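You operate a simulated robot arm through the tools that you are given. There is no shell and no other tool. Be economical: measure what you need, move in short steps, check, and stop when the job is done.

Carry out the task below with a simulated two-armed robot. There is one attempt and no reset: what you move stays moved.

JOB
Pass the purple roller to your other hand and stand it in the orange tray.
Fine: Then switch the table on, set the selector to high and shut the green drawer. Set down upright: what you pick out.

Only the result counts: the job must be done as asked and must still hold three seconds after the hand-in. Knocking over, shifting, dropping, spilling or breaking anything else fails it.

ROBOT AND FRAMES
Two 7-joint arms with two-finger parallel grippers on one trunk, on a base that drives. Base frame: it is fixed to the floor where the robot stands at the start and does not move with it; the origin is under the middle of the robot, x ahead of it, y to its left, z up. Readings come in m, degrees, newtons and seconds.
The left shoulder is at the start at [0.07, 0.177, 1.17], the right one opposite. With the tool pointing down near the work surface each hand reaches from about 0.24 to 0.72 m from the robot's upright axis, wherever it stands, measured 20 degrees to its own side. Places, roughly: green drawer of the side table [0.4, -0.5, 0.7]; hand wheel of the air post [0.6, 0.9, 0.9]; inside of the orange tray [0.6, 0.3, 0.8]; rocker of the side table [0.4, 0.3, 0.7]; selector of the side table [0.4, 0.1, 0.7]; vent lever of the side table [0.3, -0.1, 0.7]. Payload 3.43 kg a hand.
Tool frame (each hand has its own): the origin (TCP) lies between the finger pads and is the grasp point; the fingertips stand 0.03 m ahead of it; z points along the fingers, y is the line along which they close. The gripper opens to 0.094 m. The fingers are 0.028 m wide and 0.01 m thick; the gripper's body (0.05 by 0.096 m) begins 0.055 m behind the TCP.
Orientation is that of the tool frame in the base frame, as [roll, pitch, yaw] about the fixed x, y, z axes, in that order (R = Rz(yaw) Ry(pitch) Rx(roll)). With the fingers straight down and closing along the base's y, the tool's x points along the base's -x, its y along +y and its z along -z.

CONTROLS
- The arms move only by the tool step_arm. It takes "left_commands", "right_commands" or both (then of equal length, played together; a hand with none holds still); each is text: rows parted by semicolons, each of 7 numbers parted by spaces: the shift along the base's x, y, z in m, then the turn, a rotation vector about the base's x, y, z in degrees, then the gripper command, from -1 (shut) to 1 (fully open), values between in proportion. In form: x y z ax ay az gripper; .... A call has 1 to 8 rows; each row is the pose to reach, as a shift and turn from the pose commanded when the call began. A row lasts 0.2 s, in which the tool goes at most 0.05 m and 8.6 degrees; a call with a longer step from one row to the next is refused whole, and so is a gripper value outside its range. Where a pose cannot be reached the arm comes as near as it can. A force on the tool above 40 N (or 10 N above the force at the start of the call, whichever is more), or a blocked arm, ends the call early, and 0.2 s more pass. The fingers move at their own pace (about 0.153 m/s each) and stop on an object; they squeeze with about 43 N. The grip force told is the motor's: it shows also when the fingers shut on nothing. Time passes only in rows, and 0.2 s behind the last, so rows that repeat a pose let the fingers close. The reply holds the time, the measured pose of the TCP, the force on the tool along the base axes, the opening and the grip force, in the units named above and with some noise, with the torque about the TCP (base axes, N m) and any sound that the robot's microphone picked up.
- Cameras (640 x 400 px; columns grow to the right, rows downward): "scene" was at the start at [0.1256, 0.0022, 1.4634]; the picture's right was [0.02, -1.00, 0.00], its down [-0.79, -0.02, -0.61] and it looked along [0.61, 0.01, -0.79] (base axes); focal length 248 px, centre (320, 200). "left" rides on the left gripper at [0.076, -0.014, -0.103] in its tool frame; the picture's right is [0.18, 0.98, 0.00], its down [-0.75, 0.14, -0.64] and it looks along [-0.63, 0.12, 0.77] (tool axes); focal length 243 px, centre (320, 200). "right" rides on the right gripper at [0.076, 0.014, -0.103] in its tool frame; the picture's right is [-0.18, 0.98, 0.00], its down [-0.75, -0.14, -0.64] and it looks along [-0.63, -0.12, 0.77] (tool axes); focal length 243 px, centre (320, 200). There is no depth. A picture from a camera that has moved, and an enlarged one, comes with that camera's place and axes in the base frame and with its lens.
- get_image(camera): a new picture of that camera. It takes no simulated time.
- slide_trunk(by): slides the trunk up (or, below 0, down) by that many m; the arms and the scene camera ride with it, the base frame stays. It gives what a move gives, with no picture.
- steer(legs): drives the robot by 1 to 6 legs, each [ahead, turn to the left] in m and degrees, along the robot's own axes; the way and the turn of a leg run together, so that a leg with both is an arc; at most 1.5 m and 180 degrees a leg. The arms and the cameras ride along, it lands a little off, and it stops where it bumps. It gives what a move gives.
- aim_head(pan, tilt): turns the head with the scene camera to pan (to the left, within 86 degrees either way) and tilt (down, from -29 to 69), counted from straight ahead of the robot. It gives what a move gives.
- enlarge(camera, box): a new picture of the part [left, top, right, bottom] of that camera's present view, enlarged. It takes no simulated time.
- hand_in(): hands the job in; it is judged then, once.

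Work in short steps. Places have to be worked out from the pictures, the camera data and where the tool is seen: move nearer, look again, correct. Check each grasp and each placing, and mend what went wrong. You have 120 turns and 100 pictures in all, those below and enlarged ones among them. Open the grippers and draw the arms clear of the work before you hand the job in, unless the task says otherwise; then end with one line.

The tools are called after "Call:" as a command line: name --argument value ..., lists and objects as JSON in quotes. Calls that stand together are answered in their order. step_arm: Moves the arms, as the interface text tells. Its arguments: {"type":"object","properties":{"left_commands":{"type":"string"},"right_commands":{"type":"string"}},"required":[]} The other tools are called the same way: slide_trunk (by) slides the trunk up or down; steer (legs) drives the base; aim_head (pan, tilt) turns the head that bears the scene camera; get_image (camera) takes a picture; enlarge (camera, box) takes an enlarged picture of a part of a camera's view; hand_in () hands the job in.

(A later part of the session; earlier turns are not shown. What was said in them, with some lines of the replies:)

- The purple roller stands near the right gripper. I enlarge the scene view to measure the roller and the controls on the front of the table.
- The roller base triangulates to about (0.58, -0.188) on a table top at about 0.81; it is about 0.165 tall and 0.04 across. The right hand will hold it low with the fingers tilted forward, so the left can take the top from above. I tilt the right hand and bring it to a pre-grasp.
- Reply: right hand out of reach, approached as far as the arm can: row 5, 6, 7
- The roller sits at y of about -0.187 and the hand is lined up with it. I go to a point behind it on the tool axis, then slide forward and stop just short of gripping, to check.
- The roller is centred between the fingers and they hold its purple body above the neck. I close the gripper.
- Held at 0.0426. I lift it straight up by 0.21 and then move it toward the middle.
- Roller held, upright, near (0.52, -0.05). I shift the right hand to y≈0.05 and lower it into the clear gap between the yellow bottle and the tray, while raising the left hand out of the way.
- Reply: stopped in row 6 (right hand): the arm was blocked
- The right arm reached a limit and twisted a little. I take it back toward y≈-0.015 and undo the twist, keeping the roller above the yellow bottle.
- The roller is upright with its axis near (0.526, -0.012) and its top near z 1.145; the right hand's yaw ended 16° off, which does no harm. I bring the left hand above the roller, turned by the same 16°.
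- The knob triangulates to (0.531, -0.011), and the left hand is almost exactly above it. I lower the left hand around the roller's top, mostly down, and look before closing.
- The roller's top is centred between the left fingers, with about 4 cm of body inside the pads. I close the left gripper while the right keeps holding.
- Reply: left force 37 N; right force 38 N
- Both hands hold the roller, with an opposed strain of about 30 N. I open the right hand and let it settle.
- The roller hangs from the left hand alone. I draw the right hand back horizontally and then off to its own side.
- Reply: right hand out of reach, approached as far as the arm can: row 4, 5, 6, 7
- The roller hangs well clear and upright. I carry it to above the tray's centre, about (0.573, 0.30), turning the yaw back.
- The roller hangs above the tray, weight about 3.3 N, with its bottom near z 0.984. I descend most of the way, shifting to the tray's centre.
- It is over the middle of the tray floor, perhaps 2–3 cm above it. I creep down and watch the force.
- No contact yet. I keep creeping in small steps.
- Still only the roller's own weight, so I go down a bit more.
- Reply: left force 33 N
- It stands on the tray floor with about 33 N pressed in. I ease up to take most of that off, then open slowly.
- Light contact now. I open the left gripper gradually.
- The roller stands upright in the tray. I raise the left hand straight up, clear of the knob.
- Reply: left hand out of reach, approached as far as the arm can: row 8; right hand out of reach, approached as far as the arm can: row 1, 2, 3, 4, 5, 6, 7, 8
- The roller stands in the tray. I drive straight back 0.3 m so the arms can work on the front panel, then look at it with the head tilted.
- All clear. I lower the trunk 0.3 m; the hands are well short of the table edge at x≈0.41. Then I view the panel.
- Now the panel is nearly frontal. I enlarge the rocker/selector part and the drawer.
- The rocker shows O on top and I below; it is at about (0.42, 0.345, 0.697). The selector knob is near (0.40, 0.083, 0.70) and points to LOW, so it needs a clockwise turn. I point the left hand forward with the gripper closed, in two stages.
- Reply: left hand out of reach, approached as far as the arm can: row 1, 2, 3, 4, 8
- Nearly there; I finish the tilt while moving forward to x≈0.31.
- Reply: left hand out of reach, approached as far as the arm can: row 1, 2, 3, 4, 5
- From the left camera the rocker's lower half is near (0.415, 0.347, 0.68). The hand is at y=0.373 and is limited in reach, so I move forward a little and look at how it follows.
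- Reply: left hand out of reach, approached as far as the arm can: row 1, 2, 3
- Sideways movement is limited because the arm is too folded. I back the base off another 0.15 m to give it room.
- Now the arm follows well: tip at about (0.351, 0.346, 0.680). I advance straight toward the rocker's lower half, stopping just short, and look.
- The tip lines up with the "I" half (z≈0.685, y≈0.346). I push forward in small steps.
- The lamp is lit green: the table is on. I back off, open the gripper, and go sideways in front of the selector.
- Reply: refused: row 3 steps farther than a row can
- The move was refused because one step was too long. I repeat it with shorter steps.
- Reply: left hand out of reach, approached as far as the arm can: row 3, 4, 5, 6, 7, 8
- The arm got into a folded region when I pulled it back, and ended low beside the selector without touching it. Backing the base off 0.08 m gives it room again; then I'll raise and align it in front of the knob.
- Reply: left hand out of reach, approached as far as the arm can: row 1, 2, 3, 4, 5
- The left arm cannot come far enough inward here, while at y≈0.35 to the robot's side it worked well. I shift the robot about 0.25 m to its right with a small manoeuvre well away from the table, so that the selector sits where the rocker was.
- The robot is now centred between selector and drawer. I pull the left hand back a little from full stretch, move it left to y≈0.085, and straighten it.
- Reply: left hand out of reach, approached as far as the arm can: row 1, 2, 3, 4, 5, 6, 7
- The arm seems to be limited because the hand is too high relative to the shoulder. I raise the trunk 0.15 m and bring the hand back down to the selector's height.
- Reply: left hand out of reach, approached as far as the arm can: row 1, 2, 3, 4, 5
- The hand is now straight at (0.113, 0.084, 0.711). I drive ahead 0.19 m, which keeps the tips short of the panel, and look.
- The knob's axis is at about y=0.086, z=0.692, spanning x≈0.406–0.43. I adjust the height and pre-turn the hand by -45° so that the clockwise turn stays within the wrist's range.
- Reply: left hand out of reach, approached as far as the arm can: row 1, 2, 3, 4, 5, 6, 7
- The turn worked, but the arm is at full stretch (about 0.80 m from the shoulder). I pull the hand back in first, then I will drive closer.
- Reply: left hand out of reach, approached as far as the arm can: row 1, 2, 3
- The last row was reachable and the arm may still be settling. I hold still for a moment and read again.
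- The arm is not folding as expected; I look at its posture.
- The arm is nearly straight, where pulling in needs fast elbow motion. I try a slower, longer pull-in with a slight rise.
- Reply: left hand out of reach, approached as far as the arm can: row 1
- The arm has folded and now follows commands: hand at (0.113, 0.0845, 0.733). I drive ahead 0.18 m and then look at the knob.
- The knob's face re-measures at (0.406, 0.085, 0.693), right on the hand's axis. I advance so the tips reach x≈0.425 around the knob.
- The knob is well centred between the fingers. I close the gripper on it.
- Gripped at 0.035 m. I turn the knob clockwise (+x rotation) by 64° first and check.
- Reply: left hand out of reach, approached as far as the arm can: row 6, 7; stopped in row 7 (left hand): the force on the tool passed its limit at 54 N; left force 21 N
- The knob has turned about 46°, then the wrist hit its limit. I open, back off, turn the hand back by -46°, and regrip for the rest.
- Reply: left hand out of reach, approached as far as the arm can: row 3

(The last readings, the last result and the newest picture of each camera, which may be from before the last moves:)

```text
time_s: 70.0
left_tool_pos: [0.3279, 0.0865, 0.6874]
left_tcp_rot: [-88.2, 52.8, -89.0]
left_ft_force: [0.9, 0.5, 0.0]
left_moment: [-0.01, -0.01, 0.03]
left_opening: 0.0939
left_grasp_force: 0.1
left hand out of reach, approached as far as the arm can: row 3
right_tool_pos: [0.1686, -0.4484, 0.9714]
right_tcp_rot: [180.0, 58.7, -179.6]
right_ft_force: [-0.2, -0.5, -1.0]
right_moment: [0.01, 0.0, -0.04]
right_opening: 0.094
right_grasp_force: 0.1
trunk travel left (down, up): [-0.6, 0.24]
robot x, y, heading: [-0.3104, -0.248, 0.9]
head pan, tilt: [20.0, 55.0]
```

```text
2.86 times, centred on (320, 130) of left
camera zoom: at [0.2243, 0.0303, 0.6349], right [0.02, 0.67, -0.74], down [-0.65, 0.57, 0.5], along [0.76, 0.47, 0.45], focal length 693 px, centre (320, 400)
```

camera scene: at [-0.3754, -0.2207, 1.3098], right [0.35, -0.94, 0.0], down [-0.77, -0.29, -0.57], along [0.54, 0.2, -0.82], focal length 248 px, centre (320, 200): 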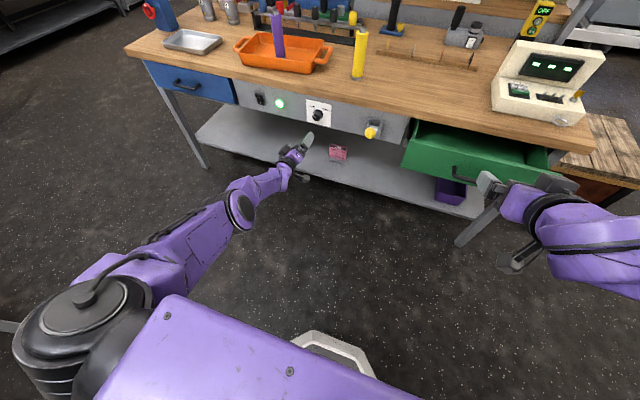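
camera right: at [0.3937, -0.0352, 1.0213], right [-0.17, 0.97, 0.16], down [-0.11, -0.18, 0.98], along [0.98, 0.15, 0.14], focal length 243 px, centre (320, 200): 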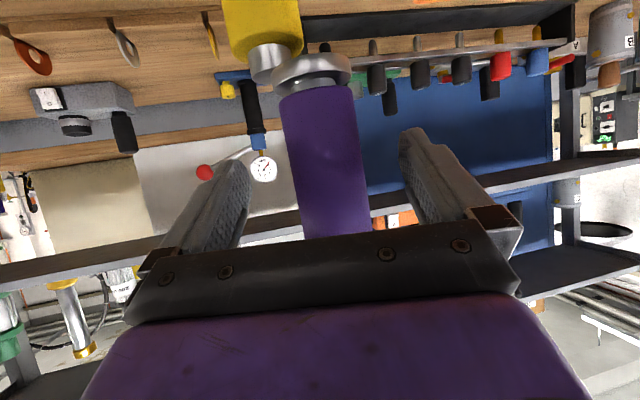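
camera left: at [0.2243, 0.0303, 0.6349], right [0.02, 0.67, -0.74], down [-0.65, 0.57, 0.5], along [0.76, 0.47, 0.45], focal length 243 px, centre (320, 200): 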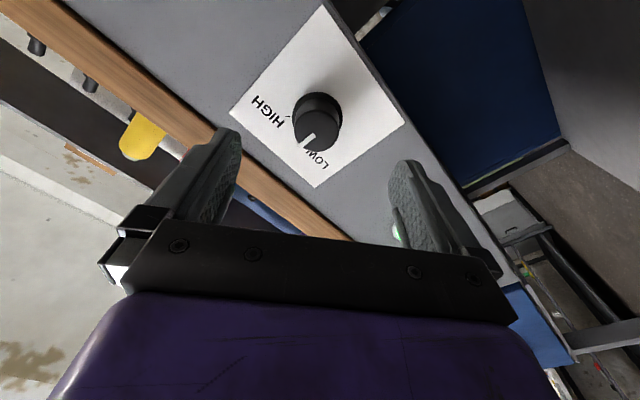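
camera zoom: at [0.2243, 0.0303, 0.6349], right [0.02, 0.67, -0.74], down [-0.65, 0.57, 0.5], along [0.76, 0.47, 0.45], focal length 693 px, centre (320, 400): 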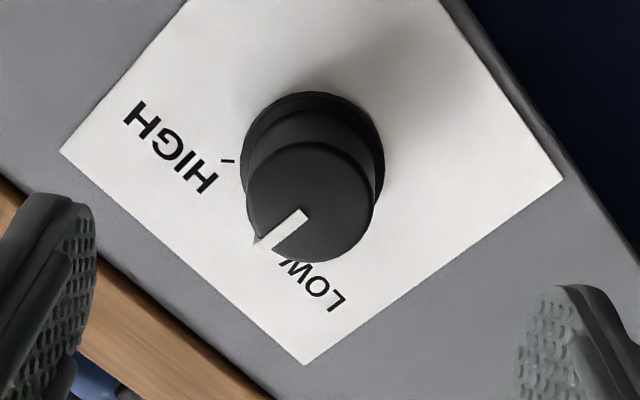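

The pointer now stands just past straight up, about 35–40° short of HIGH. I turn the hand 8° further back, correct the height, advance onto the knob and close.

Call:
step_arm --left_commands "0 0 0.005 -8 0 0 1; 0.025 0 0.005 -8 0 0 1; 0.045 0 0.005 -8 0 0 1; 0.067 0 0.005 -8 0 0 1; 0.067 0 0.005 -8 0 0 1; 0.067 0 0.005 -8 0 0 -0.2; 0.067 0 0.005 -8 0 0 -1; 0.067 0 0.005 -8 0 0 -1"

Call:
get_image --camera "left"

```text
time_s: 71.8
left_tool_pos: [0.3931, 0.0865, 0.6949]
left_tcp_rot: [-88.6, 44.9, -89.2]
left_ft_force: [-1.4, 0.3, 0.9]
left_moment: [-0.03, 0.63, 0.85]
left_opening: 0.0358
left_grasp_force: 44.7
right_tool_pos: [0.1699, -0.4474, 0.9713]
right_tcp_rot: [-179.9, 58.7, -179.5]
right_ft_force: [0.5, 1.0, 0.0]
right_moment: [0.03, -0.01, 0.01]
right_opening: 0.0941
right_grasp_force: 0.0
trunk travel left (down, up): [-0.6, 0.24]
robot x, y, heading: [-0.3162, -0.2431, 0.9]
head pan, tilt: [20.0, 55.0]
```

```text
38 pictures are left
camera left: at [0.291, 0.0237, 0.6486], right [0.02, 0.56, -0.83], down [-0.65, 0.64, 0.42], along [0.76, 0.53, 0.38], focal length 243 px, centre (320, 200)
```

left: 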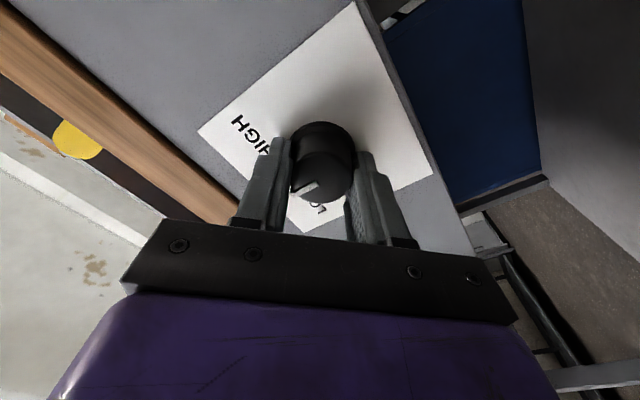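

Regripped. I turn 39° more.

Call:
step_arm --left_commands "0 0 0 7 0 0 -1; 0 0 0 14 0 0 -1; 0 0 0 21 0 0 -1; 0 0 0 28 0 0 -1; 0 0 0 34 0 0 -1; 0 0 0 39 0 0 -1; 0 0 0 39 0 0 -1"

Call:
get_image --camera "left"

```text
time_s: 73.5
left_tool_pos: [0.3926, 0.0851, 0.695]
left_tcp_rot: [-82.5, 84.0, -83.5]
left_ft_force: [-5.4, -5.2, 4.8]
left_moment: [0.05, -0.17, 0.6]
left_opening: 0.0356
left_grasp_force: 44.7
right_tool_pos: [0.1673, -0.4485, 0.9708]
right_tcp_rot: [179.8, 58.7, -179.7]
right_ft_force: [-0.3, 0.2, 0.6]
right_moment: [0.0, 0.01, -0.02]
right_opening: 0.0942
right_grasp_force: 0.1
trunk travel left (down, up): [-0.6, 0.24]
robot x, y, heading: [-0.3137, -0.2446, 0.7]
head pan, tilt: [20.0, 55.0]
```

```text
37 pictures are left
camera left: at [0.2911, 0.0653, 0.6195], right [0.02, 0.96, -0.28], down [-0.65, 0.23, 0.73], along [0.76, 0.17, 0.63], focal length 243 px, centre (320, 200)
```

left: 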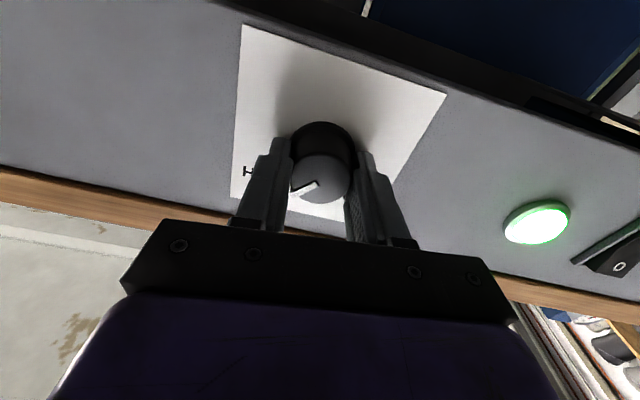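

It turned smoothly without a stop. I open, back off, and look at the pointer.

Call:
step_arm --left_commands "0 0 0 0 0 0 0; 0 0 0 0 0 0 1; -0.02 0 0 0 0 0 1; -0.045 0 0 -6 0 0 1; -0.065 0 0 -14 0 0 1; -0.065 0 0 -22 0 0 1; -0.065 0 0 -30 0 0 1; -0.065 0 0 -38 0 0 1"

Call:
enlarge --camera "left" --box '[230, 60, 410, 200]'

Call:
aim_head --pan 25 --tilt 45

Call:
get_image --camera "scene"

```text
time_s: 75.2
left_tool_pos: [0.3276, 0.0864, 0.6945]
left_tcp_rot: [-88.4, 45.7, -89.2]
left_ft_force: [1.0, -0.4, 0.8]
left_moment: [0.01, -0.01, 0.02]
left_opening: 0.0943
left_grasp_force: 0.1
right_tool_pos: [0.168, -0.4484, 0.9712]
right_tcp_rot: [180.0, 58.7, -179.6]
right_ft_force: [-0.2, 0.6, 0.9]
right_moment: [-0.03, -0.01, 0.0]
right_opening: 0.0939
right_grasp_force: 0.0
trunk travel left (down, up): [-0.6, 0.24]
robot x, y, heading: [-0.3098, -0.2419, 0.8]
head pan, tilt: [20.0, 55.0]
```

```text
2.86 times, centred on (320, 130) of left
camera zoom: at [0.2266, 0.0241, 0.6474], right [0.02, 0.58, -0.82], down [-0.65, 0.63, 0.43], along [0.76, 0.52, 0.39], focal length 693 px, centre (320, 400)
```

zoom: 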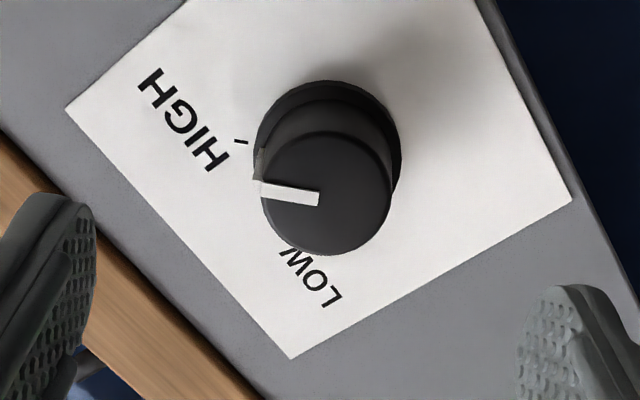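

```text
time_s: 76.0
left_tool_pos: [0.3293, 0.0873, 0.6943]
left_tcp_rot: [-88.4, 46.0, -89.2]
left_ft_force: [0.0, 0.2, -0.2]
left_moment: [0.0, 0.0, 0.0]
left_opening: 0.0941
left_grasp_force: 0.2
right_tool_pos: [0.1677, -0.4483, 0.9712]
right_tcp_rot: [-179.9, 58.8, -179.6]
right_ft_force: [0.1, -1.6, 0.0]
right_moment: [0.01, 0.01, 0.04]
right_opening: 0.0938
right_grasp_force: 0.1
trunk travel left (down, up): [-0.6, 0.24]
robot x, y, heading: [-0.3125, -0.2452, 0.7]
head pan, tilt: [25.0, 45.0]
```

```text
35 pictures are left
camera scene: at [-0.1883, -0.2089, 1.3231], right [0.43, -0.9, 0.0], down [-0.64, -0.31, -0.71], along [0.64, 0.31, -0.71], focal length 248 px, centre (320, 200)
```

scene: 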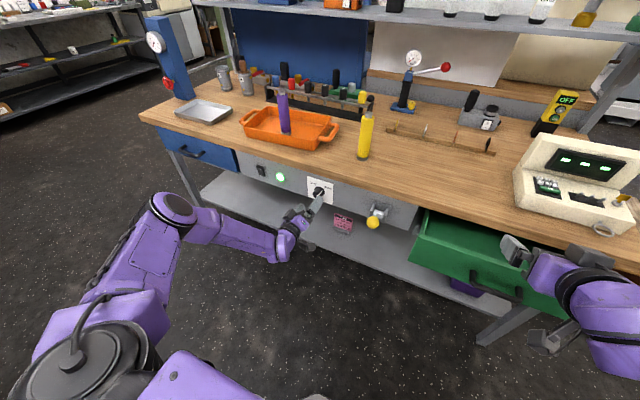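

By my geometry the pointer is at 41.5° and the HIGH tick at 40.8°, so the selector is set. I pull the left hand back, close the right gripper, and back the base 0.1 m to make room for the drawer push.

Call:
step_arm --left_commands "-0.03 0 0 0 0 0 1; -0.06 0 0 0 0 0 1; -0.09 0 0.01 0 0 0 1; -0.12 0 0.02 0 0 0 1; -0.12 0 0.02 0 0 0 1" --right_commands "0 0 0 0 0 0 1; 0 0 0 0 0 0 0; 0 0 0 0 0 0 -1; 0 0 0 0 0 0 -1; 0 0 0 0 0 0 -1"

Call:
steer --legs '[[-0.12, 0]]'

Call:
aim_head --pan -15 --tilt 40

Call:
get_image --camera "scene"

```text
time_s: 77.2
left_tool_pos: [0.208, 0.086, 0.7139]
left_tcp_rot: [-88.3, 45.9, -89.2]
left_ft_force: [-0.3, 0.8, 0.6]
left_moment: [0.0, 0.02, 0.01]
left_opening: 0.094
left_grasp_force: 0.0
right_tool_pos: [0.1679, -0.4476, 0.97]
right_tcp_rot: [-180.0, 58.7, -179.6]
right_ft_force: [1.4, 0.1, 0.6]
right_moment: [-0.02, 0.0, -0.03]
right_opening: 0.0
right_grasp_force: 33.2
trunk travel left (down, up): [-0.6, 0.24]
robot x, y, heading: [-0.3121, -0.2455, 0.7]
head pan, tilt: [25.0, 45.0]
```

```text
time_s: 78.4
left_tool_pos: [0.0877, 0.0847, 0.7148]
left_tcp_rot: [-88.3, 46.0, -89.2]
left_ft_force: [0.4, -0.5, -0.3]
left_moment: [-0.01, 0.0, 0.04]
left_opening: 0.094
left_grasp_force: 0.2
right_tool_pos: [0.048, -0.4503, 0.9709]
right_tcp_rot: [179.9, 58.7, -179.7]
right_ft_force: [0.0, -0.6, 0.2]
right_moment: [0.02, 0.0, 0.01]
right_opening: 0.0
right_grasp_force: 32.8
trunk travel left (down, up): [-0.6, 0.24]
robot x, y, heading: [-0.4325, -0.2453, 0.8]
head pan, tilt: [25.0, 45.0]
```

```text
time_s: 79.5
left_tool_pos: [0.0891, 0.0854, 0.7133]
left_tcp_rot: [-88.4, 45.9, -89.2]
left_ft_force: [-0.5, 0.3, -0.2]
left_moment: [-0.02, 0.01, 0.0]
left_opening: 0.0941
left_grasp_force: 0.2
right_tool_pos: [0.0488, -0.449, 0.9709]
right_tcp_rot: [180.0, 58.7, -179.6]
right_ft_force: [-0.5, 0.7, 1.2]
right_moment: [0.02, -0.01, 0.02]
right_opening: 0.0
right_grasp_force: 33.4
trunk travel left (down, up): [-0.6, 0.24]
robot x, y, heading: [-0.4321, -0.2493, 0.6]
head pan, tilt: [-15.0, 40.0]
```

```text
34 pictures are left
camera scene: at [-0.2994, -0.2661, 1.3304], right [-0.25, -0.97, 0.0], down [-0.62, 0.16, -0.77], along [0.74, -0.19, -0.64], focal length 248 px, centre (320, 200)
```

scene: 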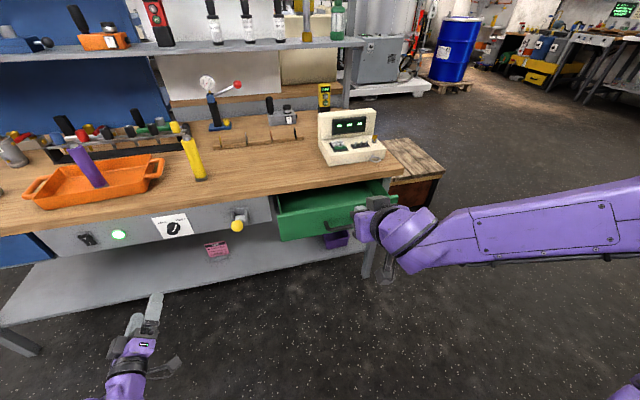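

Now I lower the right hand in front of the drawer, levelling the fingers a bit more.

Call:
step_arm --right_commands "0.01 -0.005 -0.03 0 -3 0 -1; 0.02 -0.012 -0.065 0 -6 0 -1; 0.035 -0.02 -0.1 0 -9 0 -1; 0.05 -0.028 -0.135 0 -12 0 -1; 0.065 -0.036 -0.17 0 -15 0 -1; 0.08 -0.044 -0.205 0 -18 0 -1; 0.09 -0.05 -0.235 0 -20 0 -1; 0.09 -0.05 -0.235 0 -20 0 -1"

Call:
get_image --camera "right"

Call:
enlarge --camera "scene" --box '[220, 150, 440, 290]'

```text
time_s: 81.3
left_tool_pos: [0.0875, 0.0853, 0.7132]
left_tcp_rot: [-88.3, 46.0, -89.2]
left_ft_force: [0.0, -0.4, 1.1]
left_moment: [0.01, -0.02, 0.06]
left_opening: 0.0939
left_grasp_force: 0.1
right_tool_pos: [0.1384, -0.4637, 0.755]
right_tcp_rot: [-176.1, 78.1, -176.9]
right_ft_force: [0.4, -0.7, -0.7]
right_moment: [0.04, 0.02, 0.04]
right_opening: 0.0
right_grasp_force: 32.6
right hand out of reach, approached as far as the arm can: row 6, 7, 8
trunk travel left (down, up): [-0.6, 0.24]
robot x, y, heading: [-0.4351, -0.2461, 0.6]
head pan, tilt: [-15.0, 40.0]
```

```text
33 pictures are left
camera right: at [0.0226, -0.4477, 0.6995], right [0.05, 0.98, 0.17], down [-0.48, -0.12, 0.87], along [0.88, -0.13, 0.46], focal length 243 px, centre (320, 200)
```

right: 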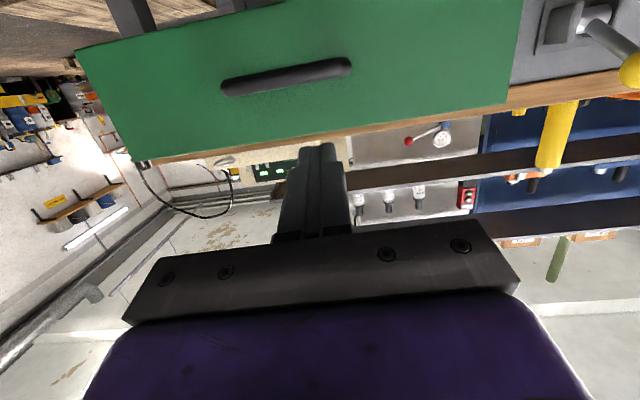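

```text
2.86 times, centred on (330, 220) of scene
camera zoom: at [-0.2998, -0.2669, 1.3305], right [-0.25, -0.97, 0.0], down [-0.62, 0.16, -0.77], along [0.74, -0.19, -0.64], focal length 710 px, centre (291, 143)
```

zoom: 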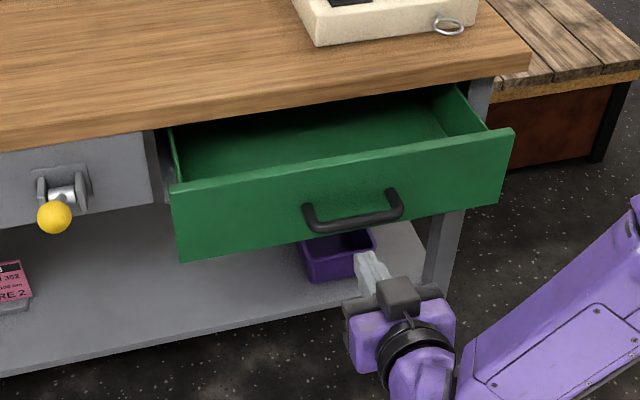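

The handle bar centre is near (0.27, -0.493, 0.699). The right arm is too folded here, so I back the base off 0.08 m and then bring the closed fingers to just in front of the bar.

Call:
steer --legs '[[-0.08, 0]]'

Call:
step_arm --right_commands "0.02 -0.008 -0.01 0 0 0 -1; 0.04 -0.016 -0.02 0 0 0 -1; 0.06 -0.024 -0.032 0 0 0 -1; 0.08 -0.028 -0.044 0 0 0 -1; 0.1 -0.028 -0.05 0 0 0 -1; 0.11 -0.028 -0.05 0 0 0 -1"

Call:
get_image --camera "right"

```text
time_s: 82.3
left_tool_pos: [0.0083, 0.0831, 0.7137]
left_tcp_rot: [-88.3, 45.9, -89.2]
left_ft_force: [-0.6, 0.1, 0.1]
left_moment: [-0.02, 0.01, 0.03]
left_opening: 0.0939
left_grasp_force: 0.0
right_tool_pos: [0.058, -0.4644, 0.7549]
right_tcp_rot: [-175.9, 78.0, -177.0]
right_ft_force: [0.3, 0.6, 0.9]
right_moment: [-0.02, 0.0, 0.05]
right_opening: 0.0
right_grasp_force: 33.3
trunk travel left (down, up): [-0.6, 0.24]
robot x, y, heading: [-0.5125, -0.2519, 0.7]
head pan, tilt: [-15.0, 40.0]
```

```text
time_s: 83.7
left_tool_pos: [0.0088, 0.0833, 0.7131]
left_tcp_rot: [-88.4, 45.9, -89.4]
left_ft_force: [-0.3, 0.5, 0.4]
left_moment: [-0.01, 0.02, 0.02]
left_opening: 0.0942
left_grasp_force: 0.1
right_tool_pos: [0.1687, -0.4646, 0.7165]
right_tcp_rot: [-172.4, 77.3, -175.1]
right_ft_force: [0.1, 0.8, -0.3]
right_moment: [0.01, 0.01, -0.02]
right_opening: 0.0002
right_grasp_force: 32.5
right hand out of reach, approached as far as the arm can: row 1, 2, 3, 4, 5, 6
trunk travel left (down, up): [-0.6, 0.24]
robot x, y, heading: [-0.5128, -0.2474, 0.8]
head pan, tilt: [-15.0, 40.0]
```

```text
31 pictures are left
camera right: at [0.0522, -0.4461, 0.6627], right [0.08, 0.99, 0.15], down [-0.47, -0.1, 0.88], along [0.88, -0.14, 0.45], focal length 243 px, centre (320, 200)
```

right: 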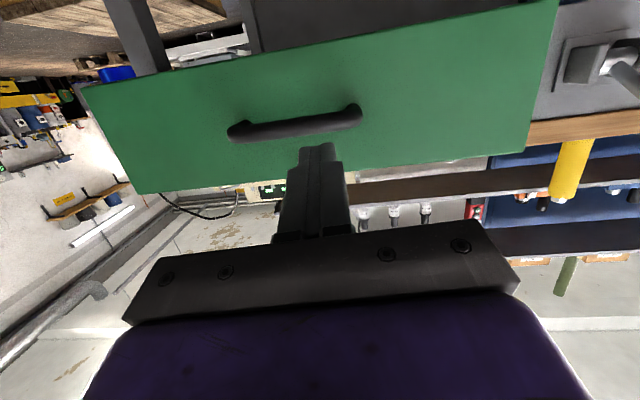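

The tip is at about (0.198, -0.467, 0.71), slightly above the bar. I lower the trunk by 0.012 and drive forward gently until the tip should meet the handle.

Call:
slide_trunk --by -0.014

Call:
steer --legs '[[0.06, 0]]'

Call:
get_image --camera "right"

Call:
enlarge --camera "scene" --box '[220, 130, 460, 280]'

```text
time_s: 84.4
left_tool_pos: [0.0084, 0.0838, 0.7009]
left_tcp_rot: [-88.3, 45.9, -89.2]
left_ft_force: [-0.2, 0.0, 0.1]
left_moment: [0.0, -0.02, -0.03]
left_opening: 0.0938
left_grasp_force: 0.0
right_tool_pos: [0.1671, -0.4658, 0.7028]
right_tcp_rot: [-172.3, 77.3, -175.1]
right_ft_force: [-0.8, 0.4, -0.1]
right_moment: [0.03, -0.02, 0.0]
right_opening: 0.0
right_grasp_force: 32.7
trunk travel left (down, up): [-0.586, 0.254]
robot x, y, heading: [-0.5126, -0.2449, 0.9]
head pan, tilt: [-15.0, 40.0]
```

```text
time_s: 85.3
left_tool_pos: [0.0691, 0.0849, 0.6995]
left_tcp_rot: [-88.4, 45.9, -89.4]
left_ft_force: [0.4, 0.9, 0.3]
left_moment: [-0.03, -0.04, 0.0]
left_opening: 0.0939
left_grasp_force: 0.1
right_tool_pos: [0.2301, -0.4634, 0.7015]
right_tcp_rot: [-172.4, 77.3, -175.1]
right_ft_force: [0.4, -0.1, 0.2]
right_moment: [0.0, -0.02, 0.0]
right_opening: 0.0
right_grasp_force: 33.1
trunk travel left (down, up): [-0.586, 0.254]
robot x, y, heading: [-0.4534, -0.2426, 0.5]
head pan, tilt: [-15.0, 40.0]
```

```text
30 pictures are left
camera right: at [0.1125, -0.4455, 0.6482], right [0.08, 0.99, 0.15], down [-0.47, -0.1, 0.88], along [0.88, -0.14, 0.45], focal length 243 px, centre (320, 200)
```

right: 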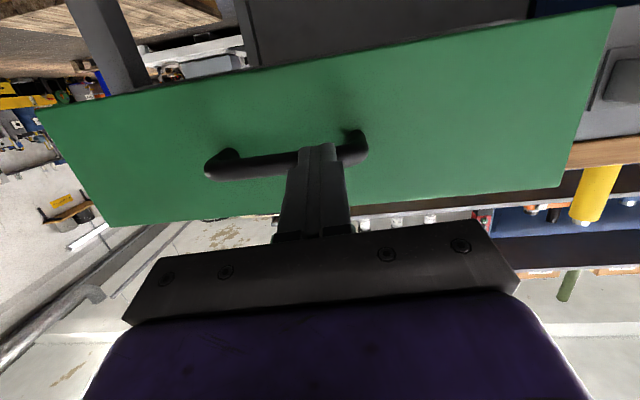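

```text
2.67 times, centred on (340, 205) of scene
camera zoom: at [-0.3182, -0.2664, 1.3162], right [-0.25, -0.97, 0.0], down [-0.62, 0.16, -0.77], along [0.74, -0.19, -0.64], focal length 662 px, centre (267, 187)
```

zoom: 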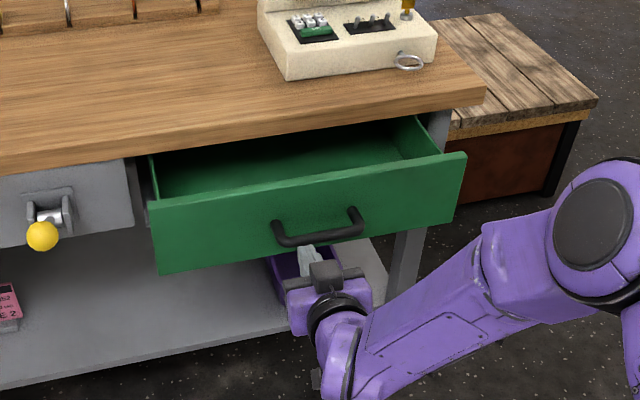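

The fingertips are just in front of the bar. I push forward slowly with the arm, which stops itself on excess force.

Call:
step_arm --right_commands "0.01 0 0 0 0 0 -1; 0.02 0 0 0 0 0 -1; 0.03 0 0 0 0 0 -1; 0.04 0 0 0 0 0 -1; 0.05 0 0 0 0 0 -1; 0.06 0 0 0 0 0 -1; 0.07 0 0 0 0 0 -1; 0.08 0 0 0 0 0 -1"

Call:
enlarge --camera "scene" --box '[220, 130, 460, 280]'

```text
time_s: 87.1
left_tool_pos: [0.068, 0.0848, 0.699]
left_tcp_rot: [-88.4, 45.9, -89.1]
left_ft_force: [0.7, -0.6, -0.1]
left_moment: [-0.01, 0.0, -0.03]
left_opening: 0.094
left_grasp_force: 0.0
right_tool_pos: [0.3087, -0.4627, 0.7029]
right_tcp_rot: [-172.1, 77.4, -174.9]
right_ft_force: [0.7, -0.7, 1.3]
right_moment: [0.02, 0.04, -0.02]
right_opening: 0.0
right_grasp_force: 33.0
trunk travel left (down, up): [-0.586, 0.254]
robot x, y, heading: [-0.452, -0.2506, 0.8]
head pan, tilt: [-15.0, 40.0]
```

```text
2.67 times, centred on (340, 205) of scene
camera zoom: at [-0.32, -0.266, 1.3165], right [-0.25, -0.97, 0.0], down [-0.62, 0.16, -0.77], along [0.74, -0.19, -0.64], focal length 662 px, centre (267, 187)
```

zoom: 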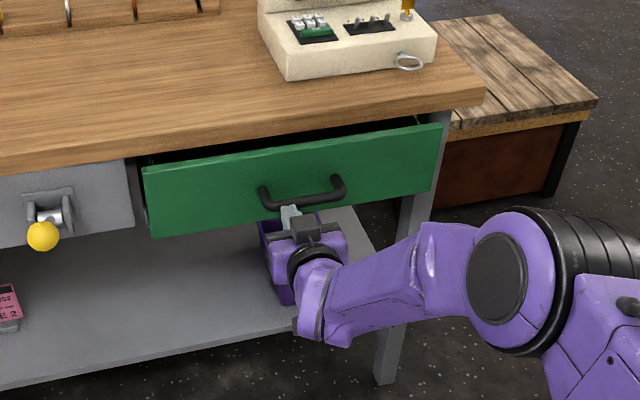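

The drawer is sliding in easily. The arm is near full stretch, so I drive forward 0.04 m to continue the push.

Call:
steer --legs '[[0.04, 0]]'

Call:
enlarge --camera "scene" --box '[220, 130, 460, 280]'

```text
time_s: 88.1
left_tool_pos: [0.1067, 0.0838, 0.6999]
left_tcp_rot: [-88.4, 45.9, -89.4]
left_ft_force: [1.1, -0.4, -0.1]
left_moment: [-0.01, 0.01, 0.02]
left_opening: 0.0943
left_grasp_force: 0.0
right_tool_pos: [0.3442, -0.4631, 0.7025]
right_tcp_rot: [-171.6, 77.5, -174.3]
right_ft_force: [-1.4, 1.4, 0.2]
right_moment: [0.01, 0.02, 0.08]
right_opening: 0.0
right_grasp_force: 32.6
trunk travel left (down, up): [-0.586, 0.254]
robot x, y, heading: [-0.4185, -0.2439, 0.6]
head pan, tilt: [-15.0, 40.0]
stopped in leg 1: the force on the tool passed its limit at 177 N (the readings are from after the stop); the commanded pose is now the measured one
```

```text
2.67 times, centred on (340, 205) of scene
camera zoom: at [-0.2822, -0.2662, 1.3164], right [-0.25, -0.97, 0.0], down [-0.62, 0.16, -0.77], along [0.74, -0.19, -0.64], focal length 662 px, centre (267, 187)
```

zoom: 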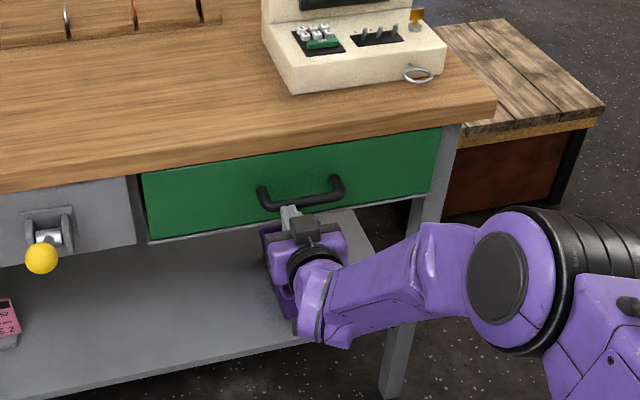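

The push hit the end stop. I press gently with the arm once more to confirm that the drawer is fully home.

Call:
step_arm --right_commands "0.003 0 0 0 0 0 -1; 0.006 0 0 0 0 0 -1; 0.009 0 0 0 0 0 -1; 0.012 0 0 0 0 0 -1; 0.014 0 0 0 0 0 -1"

```text
time_s: 88.8
left_tool_pos: [0.1028, 0.0845, 0.7018]
left_tcp_rot: [-88.1, 45.9, -89.2]
left_ft_force: [-0.1, 0.3, -0.3]
left_moment: [0.02, -0.01, 0.0]
left_opening: 0.0941
left_grasp_force: 0.0
right_tool_pos: [0.3451, -0.4637, 0.7017]
right_tcp_rot: [-171.1, 77.3, -173.9]
right_ft_force: [-24.0, -1.8, 11.7]
right_moment: [0.04, -0.34, 0.12]
right_opening: 0.0001
right_grasp_force: 33.1
trunk travel left (down, up): [-0.586, 0.254]
robot x, y, heading: [-0.4152, -0.2484, 0.4]
head pan, tilt: [-15.0, 40.0]
stopped in row 3 (right hand): the force on the tool passed its limit at 41 N (the readings are from after the stop); the commanded pose is now the measured one
```

The drawer is hard against its stop. I draw the right hand back and then drive the robot away, and look over everything.

Call:
step_arm --right_commands "-0.02 0 0 0 0 0 -1; -0.05 0 0 0 0 0 -1; -0.09 0 0 0 0 0 0; -0.12 0 0 0 0 0 1; -0.12 0 0 0 0 0 1"

Call:
steer --legs '[[-0.25, 0]]'

Call:
aim_head --pan 5 --tilt 35

Call:
get_image --camera "scene"

Call:
enlarge --camera "scene" --box '[100, 50, 300, 175]'

Call:
enlarge --camera "scene" --box '[260, 60, 480, 200]'

```text
time_s: 90.0
left_tool_pos: [0.1061, 0.0842, 0.699]
left_tcp_rot: [-88.4, 45.9, -89.4]
left_ft_force: [-0.3, -0.2, 0.2]
left_moment: [0.0, 0.0, 0.03]
left_opening: 0.094
left_grasp_force: 0.1
right_tool_pos: [0.2295, -0.4639, 0.6986]
right_tcp_rot: [-171.7, 77.0, -174.6]
right_ft_force: [-0.5, 0.0, -0.2]
right_moment: [-0.01, -0.02, 0.0]
right_opening: 0.0938
right_grasp_force: 0.1
trunk travel left (down, up): [-0.586, 0.254]
robot x, y, heading: [-0.4186, -0.2433, 0.6]
head pan, tilt: [-15.0, 40.0]
```

```text
time_s: 91.8
left_tool_pos: [-0.1419, 0.0809, 0.6995]
left_tcp_rot: [-88.2, 45.8, -89.5]
left_ft_force: [0.5, -0.2, 0.7]
left_moment: [0.0, 0.01, 0.02]
left_opening: 0.0941
left_grasp_force: 0.1
right_tool_pos: [-0.0209, -0.468, 0.6988]
right_tcp_rot: [-171.7, 77.1, -174.7]
right_ft_force: [-0.2, -0.4, 0.6]
right_moment: [0.0, -0.05, 0.01]
right_opening: 0.0942
right_grasp_force: 0.0
trunk travel left (down, up): [-0.586, 0.254]
robot x, y, heading: [-0.6661, -0.2482, 0.2]
head pan, tilt: [-15.0, 40.0]
```

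```text
time_s: 92.7
left_tool_pos: [-0.1411, 0.0804, 0.6995]
left_tcp_rot: [-88.3, 45.9, -89.4]
left_ft_force: [0.3, 0.4, 0.1]
left_moment: [0.0, 0.02, 0.0]
left_opening: 0.0942
left_grasp_force: 0.0
right_tool_pos: [-0.0195, -0.4666, 0.6984]
right_tcp_rot: [-171.9, 77.0, -174.7]
right_ft_force: [0.2, -0.3, -0.4]
right_moment: [-0.01, -0.02, 0.01]
right_opening: 0.0943
right_grasp_force: 0.1
trunk travel left (down, up): [-0.586, 0.254]
robot x, y, heading: [-0.6619, -0.2458, 0.1]
head pan, tilt: [5.0, 35.0]
```

```text
26 pictures are left
camera scene: at [-0.5265, -0.239, 1.3239], right [0.09, -1.0, 0.0], down [-0.57, -0.05, -0.82], along [0.82, 0.08, -0.57], focal length 248 px, centre (320, 200)
```

scene: 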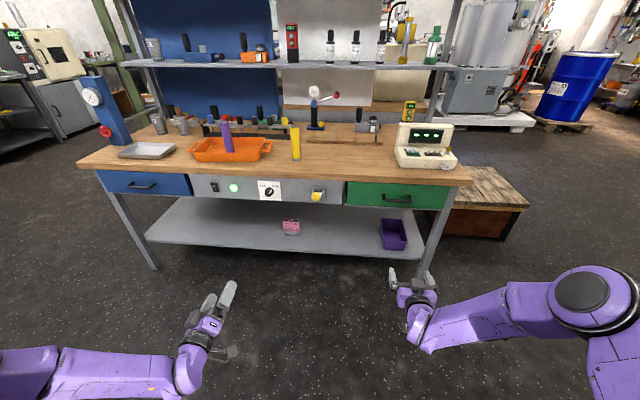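

```text
3.20 times, centred on (200, 112) of scene
camera zoom: at [-0.5265, -0.239, 1.3239], right [0.09, -1.0, 0.0], down [-0.57, -0.05, -0.82], along [0.82, 0.08, -0.57], focal length 795 px, centre (704, 480)
```

zoom: 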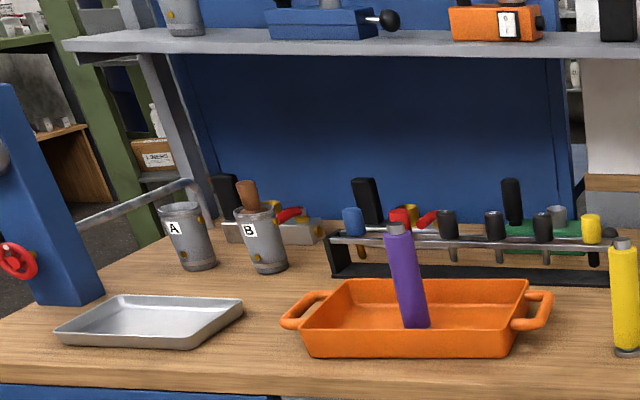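

```text
2.86 times, centred on (370, 130) of scene
camera zoom: at [-0.5265, -0.239, 1.3239], right [0.09, -1.0, 0.0], down [-0.57, -0.05, -0.82], along [0.82, 0.08, -0.57], focal length 710 px, centre (177, 400)
```

zoom: 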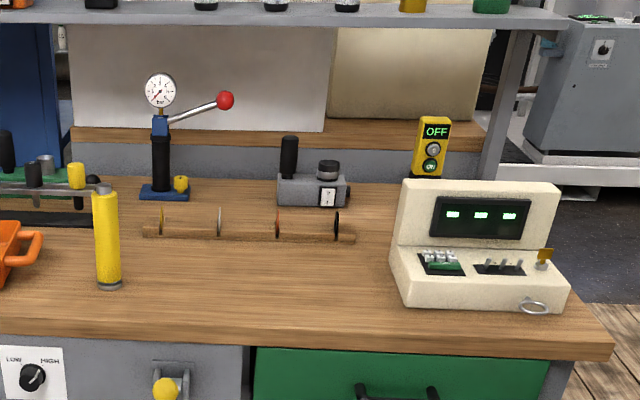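

Everything stands, the lamp is lit and the drawer is shut. One last close look at the selector and the drawer front.

Call:
enlarge --camera "scene" --box '[180, 165, 340, 215]'

Call:
enlarge --camera "scene" --box '[90, 150, 470, 230]'

```text
4.00 times, centred on (260, 190) of scene
camera zoom: at [-0.5265, -0.239, 1.3239], right [0.09, -1.0, 0.0], down [-0.57, -0.05, -0.82], along [0.82, 0.08, -0.57], focal length 994 px, centre (560, 240)
```

zoom: 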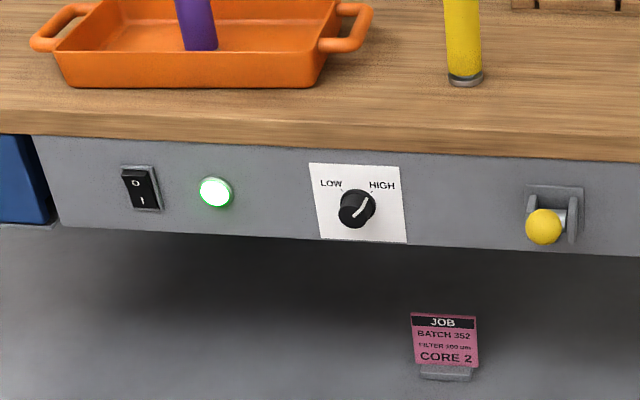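

```text
1.68 times, centred on (280, 190) of scene
camera zoom: at [-0.5265, -0.239, 1.3239], right [0.09, -1.0, 0.0], down [-0.57, -0.05, -0.82], along [0.82, 0.08, -0.57], focal length 418 px, centre (387, 217)
```

zoom: 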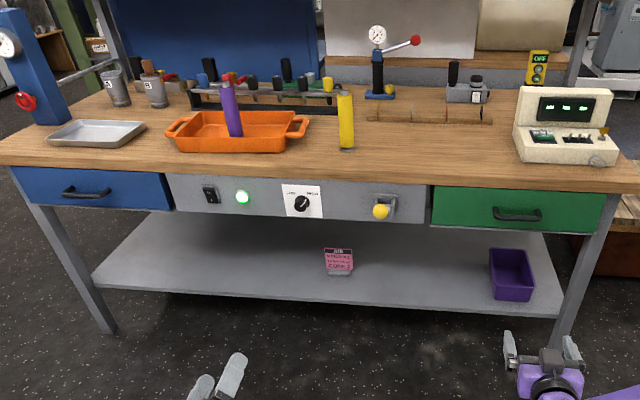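

The pointer is at HIGH, the lamp is on, the drawer is flush, the roller stands in the tray, and both hands are clear. I hand in.

Call:
hand_in

```text
The job is handed in.
```

The purple roller was passed from the right hand to the left and stands upright in the orange tray; the table is on, the selector is at HIGH and the green drawer is shut.
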